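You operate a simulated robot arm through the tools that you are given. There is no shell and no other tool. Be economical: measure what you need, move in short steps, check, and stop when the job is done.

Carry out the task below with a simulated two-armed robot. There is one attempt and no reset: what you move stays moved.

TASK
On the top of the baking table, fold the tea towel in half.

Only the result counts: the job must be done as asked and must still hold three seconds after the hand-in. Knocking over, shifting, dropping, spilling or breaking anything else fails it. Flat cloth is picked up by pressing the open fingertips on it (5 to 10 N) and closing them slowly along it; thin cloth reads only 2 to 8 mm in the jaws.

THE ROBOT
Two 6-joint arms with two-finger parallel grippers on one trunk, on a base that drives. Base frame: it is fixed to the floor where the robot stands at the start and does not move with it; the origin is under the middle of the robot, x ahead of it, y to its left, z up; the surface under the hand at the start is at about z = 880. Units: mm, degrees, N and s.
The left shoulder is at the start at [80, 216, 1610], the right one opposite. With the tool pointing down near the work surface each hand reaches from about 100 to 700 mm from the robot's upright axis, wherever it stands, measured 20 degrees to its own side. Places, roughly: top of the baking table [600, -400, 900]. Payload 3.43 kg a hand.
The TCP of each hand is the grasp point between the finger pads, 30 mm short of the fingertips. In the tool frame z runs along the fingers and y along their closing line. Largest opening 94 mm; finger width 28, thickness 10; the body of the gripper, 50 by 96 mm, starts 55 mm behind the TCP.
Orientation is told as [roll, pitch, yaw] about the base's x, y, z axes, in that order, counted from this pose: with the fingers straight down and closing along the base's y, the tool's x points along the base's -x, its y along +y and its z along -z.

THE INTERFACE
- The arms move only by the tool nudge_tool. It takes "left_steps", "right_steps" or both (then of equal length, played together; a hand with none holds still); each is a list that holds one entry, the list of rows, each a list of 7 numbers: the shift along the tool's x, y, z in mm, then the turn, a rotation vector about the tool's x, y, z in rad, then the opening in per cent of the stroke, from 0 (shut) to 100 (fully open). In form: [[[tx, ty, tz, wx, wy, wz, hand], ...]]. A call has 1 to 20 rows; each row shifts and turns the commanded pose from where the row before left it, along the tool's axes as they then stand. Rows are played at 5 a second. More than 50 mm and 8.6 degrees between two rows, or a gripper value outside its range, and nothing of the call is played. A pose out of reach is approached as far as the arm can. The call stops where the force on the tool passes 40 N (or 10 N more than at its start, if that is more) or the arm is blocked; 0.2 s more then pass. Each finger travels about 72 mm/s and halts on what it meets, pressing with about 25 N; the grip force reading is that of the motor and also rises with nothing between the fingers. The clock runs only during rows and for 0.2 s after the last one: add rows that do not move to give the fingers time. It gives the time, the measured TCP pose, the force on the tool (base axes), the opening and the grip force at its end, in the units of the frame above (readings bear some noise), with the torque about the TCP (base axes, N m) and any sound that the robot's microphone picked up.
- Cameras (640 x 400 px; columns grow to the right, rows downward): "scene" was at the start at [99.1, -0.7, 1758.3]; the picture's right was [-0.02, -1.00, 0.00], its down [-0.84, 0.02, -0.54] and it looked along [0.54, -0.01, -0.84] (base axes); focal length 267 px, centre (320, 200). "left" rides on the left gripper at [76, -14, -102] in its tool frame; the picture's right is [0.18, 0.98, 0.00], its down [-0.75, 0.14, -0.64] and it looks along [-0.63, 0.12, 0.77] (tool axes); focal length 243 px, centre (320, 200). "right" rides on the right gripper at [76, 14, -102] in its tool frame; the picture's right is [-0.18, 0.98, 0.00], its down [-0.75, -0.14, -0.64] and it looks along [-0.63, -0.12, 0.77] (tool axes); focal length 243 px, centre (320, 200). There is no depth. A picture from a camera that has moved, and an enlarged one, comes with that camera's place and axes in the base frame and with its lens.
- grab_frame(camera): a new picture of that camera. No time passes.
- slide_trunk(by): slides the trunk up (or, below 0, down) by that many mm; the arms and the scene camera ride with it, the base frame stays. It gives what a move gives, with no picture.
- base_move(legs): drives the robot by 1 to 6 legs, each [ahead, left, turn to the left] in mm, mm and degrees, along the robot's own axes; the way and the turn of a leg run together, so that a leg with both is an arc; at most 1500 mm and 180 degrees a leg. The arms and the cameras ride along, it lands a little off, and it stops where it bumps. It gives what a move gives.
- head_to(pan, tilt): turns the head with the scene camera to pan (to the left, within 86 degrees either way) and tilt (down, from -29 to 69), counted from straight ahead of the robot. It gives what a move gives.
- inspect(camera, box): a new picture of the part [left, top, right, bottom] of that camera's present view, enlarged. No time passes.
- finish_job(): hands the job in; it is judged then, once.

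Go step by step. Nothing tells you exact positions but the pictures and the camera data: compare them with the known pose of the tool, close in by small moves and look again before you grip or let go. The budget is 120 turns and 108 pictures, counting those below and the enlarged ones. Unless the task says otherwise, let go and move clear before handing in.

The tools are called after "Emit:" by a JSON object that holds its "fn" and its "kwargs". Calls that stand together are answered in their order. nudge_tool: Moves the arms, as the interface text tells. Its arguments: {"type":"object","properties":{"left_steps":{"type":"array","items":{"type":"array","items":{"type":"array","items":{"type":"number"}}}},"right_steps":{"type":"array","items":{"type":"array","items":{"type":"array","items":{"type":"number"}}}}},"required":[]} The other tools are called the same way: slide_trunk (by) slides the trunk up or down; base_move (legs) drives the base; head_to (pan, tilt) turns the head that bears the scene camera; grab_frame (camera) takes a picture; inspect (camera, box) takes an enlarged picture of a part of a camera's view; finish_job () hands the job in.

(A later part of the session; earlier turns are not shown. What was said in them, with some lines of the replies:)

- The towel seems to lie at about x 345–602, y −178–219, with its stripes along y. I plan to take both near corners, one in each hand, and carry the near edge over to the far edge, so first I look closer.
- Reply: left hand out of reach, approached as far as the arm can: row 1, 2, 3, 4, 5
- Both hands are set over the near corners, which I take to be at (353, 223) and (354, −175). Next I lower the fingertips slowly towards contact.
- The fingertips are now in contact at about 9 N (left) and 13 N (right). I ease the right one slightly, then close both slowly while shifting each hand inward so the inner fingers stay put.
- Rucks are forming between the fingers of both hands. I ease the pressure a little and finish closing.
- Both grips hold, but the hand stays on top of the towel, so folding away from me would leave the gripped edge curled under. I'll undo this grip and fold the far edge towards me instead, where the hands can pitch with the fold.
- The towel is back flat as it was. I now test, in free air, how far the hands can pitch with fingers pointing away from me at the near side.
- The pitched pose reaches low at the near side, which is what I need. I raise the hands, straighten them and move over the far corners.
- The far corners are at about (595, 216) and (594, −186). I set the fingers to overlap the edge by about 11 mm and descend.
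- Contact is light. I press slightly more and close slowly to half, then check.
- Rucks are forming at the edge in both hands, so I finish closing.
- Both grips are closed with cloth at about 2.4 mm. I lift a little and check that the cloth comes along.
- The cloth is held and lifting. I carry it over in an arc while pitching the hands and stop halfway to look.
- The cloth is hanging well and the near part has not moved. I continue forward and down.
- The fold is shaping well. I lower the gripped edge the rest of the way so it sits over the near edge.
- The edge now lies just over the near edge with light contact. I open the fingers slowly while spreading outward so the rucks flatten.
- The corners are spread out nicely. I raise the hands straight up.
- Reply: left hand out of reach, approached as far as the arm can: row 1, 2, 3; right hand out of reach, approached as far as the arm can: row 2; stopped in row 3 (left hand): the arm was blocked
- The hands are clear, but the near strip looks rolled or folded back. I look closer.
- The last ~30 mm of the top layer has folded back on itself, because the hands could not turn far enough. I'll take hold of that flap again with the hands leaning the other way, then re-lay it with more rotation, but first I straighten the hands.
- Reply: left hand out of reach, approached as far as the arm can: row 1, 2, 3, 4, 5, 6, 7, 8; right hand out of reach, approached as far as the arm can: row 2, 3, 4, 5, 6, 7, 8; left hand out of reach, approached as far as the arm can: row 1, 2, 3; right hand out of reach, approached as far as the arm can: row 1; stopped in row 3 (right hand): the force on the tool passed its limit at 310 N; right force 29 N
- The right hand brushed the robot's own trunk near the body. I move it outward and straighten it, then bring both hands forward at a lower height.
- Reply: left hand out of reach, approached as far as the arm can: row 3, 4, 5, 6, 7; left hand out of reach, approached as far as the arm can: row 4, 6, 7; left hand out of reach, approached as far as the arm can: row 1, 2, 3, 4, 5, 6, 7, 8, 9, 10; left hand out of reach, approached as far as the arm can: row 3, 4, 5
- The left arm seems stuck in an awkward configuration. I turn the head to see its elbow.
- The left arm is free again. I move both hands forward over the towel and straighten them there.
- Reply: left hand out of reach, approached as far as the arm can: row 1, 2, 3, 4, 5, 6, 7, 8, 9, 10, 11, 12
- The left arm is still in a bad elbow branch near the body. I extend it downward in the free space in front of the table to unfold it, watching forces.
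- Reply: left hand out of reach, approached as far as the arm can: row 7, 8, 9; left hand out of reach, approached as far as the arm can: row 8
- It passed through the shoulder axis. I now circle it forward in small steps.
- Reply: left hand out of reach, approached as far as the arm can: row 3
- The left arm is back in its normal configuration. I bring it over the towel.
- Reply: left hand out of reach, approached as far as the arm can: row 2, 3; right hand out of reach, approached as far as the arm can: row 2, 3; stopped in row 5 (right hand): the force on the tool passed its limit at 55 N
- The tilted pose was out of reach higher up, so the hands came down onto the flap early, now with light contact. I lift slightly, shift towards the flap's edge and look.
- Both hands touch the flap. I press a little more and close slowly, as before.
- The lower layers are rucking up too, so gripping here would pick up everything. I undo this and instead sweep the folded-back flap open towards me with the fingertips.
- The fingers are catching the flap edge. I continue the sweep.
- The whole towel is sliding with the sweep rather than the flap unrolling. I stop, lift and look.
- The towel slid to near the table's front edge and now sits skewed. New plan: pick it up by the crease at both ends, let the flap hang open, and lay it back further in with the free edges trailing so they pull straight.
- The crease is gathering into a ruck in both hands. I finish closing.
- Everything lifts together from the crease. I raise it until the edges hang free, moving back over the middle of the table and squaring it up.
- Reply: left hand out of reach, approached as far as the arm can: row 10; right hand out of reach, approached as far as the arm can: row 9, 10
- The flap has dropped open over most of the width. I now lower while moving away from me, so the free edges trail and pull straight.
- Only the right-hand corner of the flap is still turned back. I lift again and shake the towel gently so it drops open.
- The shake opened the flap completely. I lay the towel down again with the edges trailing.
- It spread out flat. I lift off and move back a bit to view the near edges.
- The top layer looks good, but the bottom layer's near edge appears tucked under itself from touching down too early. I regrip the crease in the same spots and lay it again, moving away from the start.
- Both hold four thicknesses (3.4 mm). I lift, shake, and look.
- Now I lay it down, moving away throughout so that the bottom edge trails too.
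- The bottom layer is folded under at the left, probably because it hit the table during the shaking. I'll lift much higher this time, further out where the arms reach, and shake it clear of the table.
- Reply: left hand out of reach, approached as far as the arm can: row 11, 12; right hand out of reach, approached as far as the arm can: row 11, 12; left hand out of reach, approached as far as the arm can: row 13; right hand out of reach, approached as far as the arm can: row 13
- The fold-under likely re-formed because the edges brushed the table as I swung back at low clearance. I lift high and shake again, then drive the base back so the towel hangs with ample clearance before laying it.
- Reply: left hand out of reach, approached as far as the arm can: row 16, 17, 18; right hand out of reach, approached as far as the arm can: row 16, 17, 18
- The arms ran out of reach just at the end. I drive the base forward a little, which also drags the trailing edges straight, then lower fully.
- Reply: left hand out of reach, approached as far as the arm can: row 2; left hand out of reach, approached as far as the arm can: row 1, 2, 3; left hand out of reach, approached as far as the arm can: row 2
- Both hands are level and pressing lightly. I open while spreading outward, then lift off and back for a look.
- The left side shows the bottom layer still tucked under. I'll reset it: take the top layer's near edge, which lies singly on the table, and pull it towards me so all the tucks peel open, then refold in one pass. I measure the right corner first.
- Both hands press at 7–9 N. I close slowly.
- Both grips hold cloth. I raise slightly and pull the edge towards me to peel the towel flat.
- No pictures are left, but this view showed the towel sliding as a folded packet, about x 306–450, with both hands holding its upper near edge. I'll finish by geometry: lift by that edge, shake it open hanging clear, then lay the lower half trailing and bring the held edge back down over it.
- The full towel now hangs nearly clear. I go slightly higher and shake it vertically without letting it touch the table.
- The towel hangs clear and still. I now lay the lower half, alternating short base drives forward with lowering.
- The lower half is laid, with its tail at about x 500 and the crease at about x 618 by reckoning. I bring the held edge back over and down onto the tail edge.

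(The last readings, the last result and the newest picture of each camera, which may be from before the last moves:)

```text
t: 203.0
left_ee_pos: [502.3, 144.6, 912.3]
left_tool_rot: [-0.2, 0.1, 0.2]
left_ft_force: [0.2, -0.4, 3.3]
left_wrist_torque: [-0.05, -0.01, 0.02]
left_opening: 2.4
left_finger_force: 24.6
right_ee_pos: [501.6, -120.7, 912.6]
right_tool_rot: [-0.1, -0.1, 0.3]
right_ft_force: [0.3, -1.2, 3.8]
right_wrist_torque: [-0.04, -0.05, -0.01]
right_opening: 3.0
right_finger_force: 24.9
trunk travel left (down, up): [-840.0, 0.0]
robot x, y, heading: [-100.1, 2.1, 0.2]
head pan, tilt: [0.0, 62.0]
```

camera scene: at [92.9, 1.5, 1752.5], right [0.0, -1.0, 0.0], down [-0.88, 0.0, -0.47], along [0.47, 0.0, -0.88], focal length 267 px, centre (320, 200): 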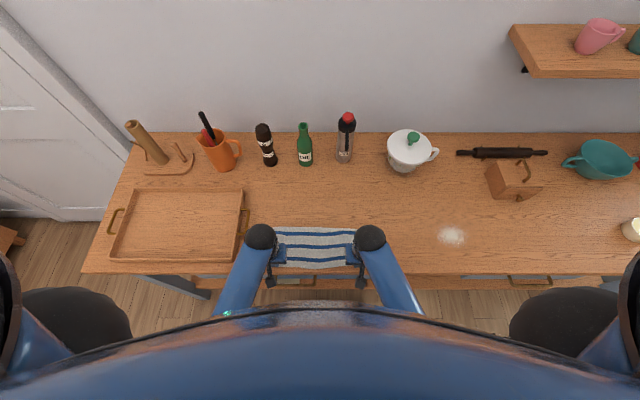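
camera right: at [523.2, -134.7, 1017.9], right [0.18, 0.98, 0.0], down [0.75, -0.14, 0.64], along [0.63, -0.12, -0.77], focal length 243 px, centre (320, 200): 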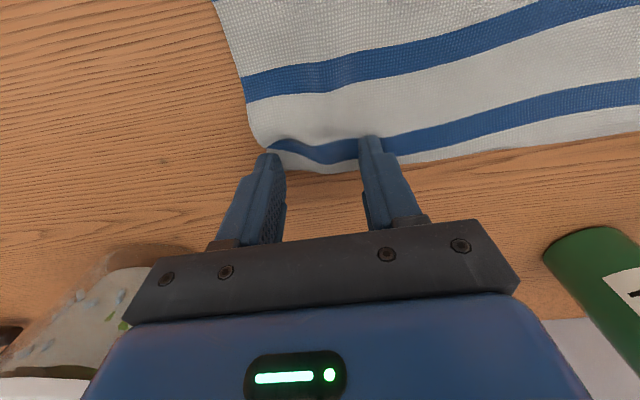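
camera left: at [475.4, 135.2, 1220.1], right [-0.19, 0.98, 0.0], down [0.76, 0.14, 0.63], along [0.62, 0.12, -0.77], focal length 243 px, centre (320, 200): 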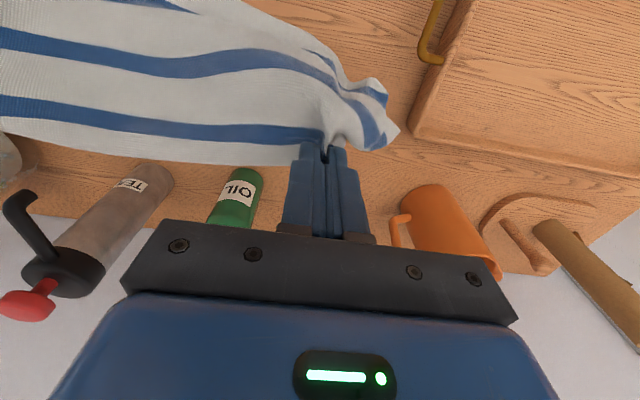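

Contact is light, at about 3.5 N each. I open while spreading outward so the rucks flatten, then lift straight off and back away.

Emit:
{"fn": "nudge_tool", "kwargs": {"left_steps": [[[0, 0, 0.2, 0, 0, 0, 0], [0, 2.3, 0, 0, 0, 0, 5], [0, 2.3, 0, 0, 0, 0, 10], [0, 2.3, 0, 0, 0, 0, 15], [0, 2.3, 0, 0, 0, 0, 20], [0, 2.3, 0, 0, 0, 0, 25], [0, 2.3, 0, 0, 0, 0, 30], [0, 2.3, 0, 0, 0, 0, 35], [0, 2.3, 0, 0, 0, 0, 40], [0, 2.3, 0, 0, 0, 0, 45], [0, 2.3, 0, 0, 0, 0, 50], [0, 0, 0, 0, 0, 0, 50], [0, 0, -5, 0, 0, 0, 50], [0, 0, -20, 0, 0, 0, 50], [0, 0, -30, 0, 0, 0, 50], [0, 0, -30, 0, 0, 0, 50], [0, 0, 0, 0, 0, 0, 50]]], "right_steps": [[[0, 0, 0.2, 0, 0, 0, 0], [0, -2.3, 0, 0, 0, 0, 5], [0, -2.3, 0, 0, 0, 0, 10], [0, -2.3, 0, 0, 0, 0, 15], [0, -2.3, 0, 0, 0, 0, 20], [0, -2.3, 0, 0, 0, 0, 25], [0, -2.3, 0, 0, 0, 0, 30], [0, -2.3, 0, 0, 0, 0, 35], [0, -2.3, 0, 0, 0, 0, 40], [0, -2.3, 0, 0, 0, 0, 45], [0, -2.3, 0, 0, 0, 0, 50], [0, 0, 0, 0, 0, 0, 50], [0, 0, -5, 0, 0, 0, 50], [0, 0, -20, 0, 0, 0, 50], [0, 0, -30, 0, 0, 0, 50], [0, 0, -30, 0, 0, 0, 50], [0, 0, 0, 0, 0, 0, 50]]]}}

```text
t: 206.6
left_ee_pos: [502.5, 166.1, 995.2]
left_tool_rot: [-0.1, 0.2, 0.2]
left_ft_force: [-0.4, -0.4, -0.3]
left_wrist_torque: [0.0, -0.03, 0.01]
left_opening: 47.2
left_finger_force: 0.1
right_ee_pos: [502.6, -143.3, 996.1]
right_tool_rot: [-0.1, 0.0, 0.2]
right_ft_force: [-0.2, -0.3, -0.2]
right_wrist_torque: [0.0, 0.01, 0.02]
right_opening: 47.2
right_finger_force: 0.1
trunk travel left (down, up): [-840.0, 0.0]
robot x, y, heading: [-98.8, 2.2, -0.0]
head pan, tilt: [0.0, 62.0]
```

Finally I press the crease gently from straight above to settle it, then lift clear.

Emit:
{"fn": "base_move", "kwargs": {"legs": [[95, 0, 0]]}}

Emit:
{"fn": "nudge_tool", "kwargs": {"left_steps": [[[0, 0, 20, 0, 0, 0, 50], [0, 0, 20, 0, 0, 0, 50], [0, 0, 20, 0, 0, 0, 50], [0, 0, 15, 0, 0, 0, 50], [0, 0, 5, 0, 0, 0, 50], [0, 0, 0, 0, 0, 0, 50]]], "right_steps": [[[0, 0, 20, 0, 0, 0, 50], [0, 0, 20, 0, 0, 0, 50], [0, 0, 20, 0, 0, 0, 50], [0, 0, 15, 0, 0, 0, 50], [0, 0, 5, 0, 0, 0, 50], [0, 0, 0, 0, 0, 0, 50]]]}}

```text
t: 207.7
left_ee_pos: [585.5, 167.4, 1002.5]
left_tool_rot: [-0.1, -0.3, 0.1]
left_ft_force: [-0.9, -0.5, 0.8]
left_wrist_torque: [-0.01, -0.05, 0.0]
left_opening: 46.8
left_finger_force: 0.0
right_ee_pos: [586.5, -144.4, 1003.3]
right_tool_rot: [0.0, -0.6, 0.2]
right_ft_force: [-0.9, 0.5, -0.8]
right_wrist_torque: [0.0, -0.04, -0.01]
right_opening: 46.9
right_finger_force: 0.0
trunk travel left (down, up): [-840.0, 0.0]
robot x, y, heading: [-2.0, 3.0, 0.4]
head pan, tilt: [0.0, 62.0]
```

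```text
t: 209.1
left_ee_pos: [594.3, 168.1, 916.7]
left_tool_rot: [-0.1, 0.1, 0.2]
left_ft_force: [-0.6, 0.0, 0.7]
left_wrist_torque: [0.02, 0.01, 0.03]
left_opening: 47.1
left_finger_force: 0.0
right_ee_pos: [594.6, -143.6, 917.5]
right_tool_rot: [0.0, -0.2, 0.3]
right_ft_force: [0.2, -0.4, -0.1]
right_wrist_torque: [0.02, -0.02, 0.02]
right_opening: 47.1
right_finger_force: 0.1
trunk travel left (down, up): [-840.0, 0.0]
robot x, y, heading: [-1.3, 0.9, 0.2]
head pan, tilt: [0.0, 62.0]
```

Emit:
{"fn": "nudge_tool", "kwargs": {"left_steps": [[[0, 0, 2.5, 0, 0, 0, 50], [0, 0, 1.5, 0, 0, 0, 50], [0, 0, 0, 0, 0, 0, 50], [0, 0, -10, 0, 0, 0, 50], [0, 0, -30, 0, 0, 0, 50], [0, 0, -40, 0, 0, 0, 50], [0, 0, -30, 0, 0, 0, 50], [0, 0, 0, 0, 0, 0, 50]]], "right_steps": [[[0, 0, 2.5, 0, 0, 0, 50], [0, 0, 1.5, 0, 0, 0, 50], [0, 0, 0, 0, 0, 0, 50], [0, 0, -10, 0, 0, 0, 50], [0, 0, -30, 0, 0, 0, 50], [0, 0, -40, 0, 0, 0, 50], [0, 0, -30, 0, 0, 0, 50], [0, 0, 0, 0, 0, 0, 50]]]}}

```text
t: 210.9
left_ee_pos: [595.2, 167.0, 1022.9]
left_tool_rot: [0.0, 0.3, 0.3]
left_ft_force: [-0.3, -0.1, 0.4]
left_wrist_torque: [-0.02, 0.01, -0.02]
left_opening: 47.0
left_finger_force: 0.0
right_ee_pos: [596.5, -142.6, 1022.6]
right_tool_rot: [-0.2, 0.2, 0.2]
right_ft_force: [-0.2, 0.0, 0.1]
right_wrist_torque: [0.01, 0.01, 0.01]
right_opening: 47.1
right_finger_force: 0.1
trunk travel left (down, up): [-840.0, 0.0]
robot x, y, heading: [-4.2, 0.6, -0.1]
head pan, tilt: [0.0, 62.0]
```

The hands are clear and holding nothing, so I hand the job in.

Emit:
{"fn": "finish_job", "kwargs": {}}

```text
The job is handed in.
```

I handed the job in with the tea towel folded over itself on the baking table, but I couldn't check the final fold because my pictures had run out. By the hand positions, the near edges meet at about x 500 and the crease is at about x 618.

- **Earlier attempts:** the first folds left part of the towel turned back or tucked under. I shook it open and did the last fold without a camera, so an edge could be off by a centimetre or two, or a tuck could remain.
- **Other items:** nothing else on the table appeared moved or knocked over in the last picture, taken before the final fold. I kept the hands short of the bottles after that. The right hand did bump the robot's own trunk once, at about 310 N.
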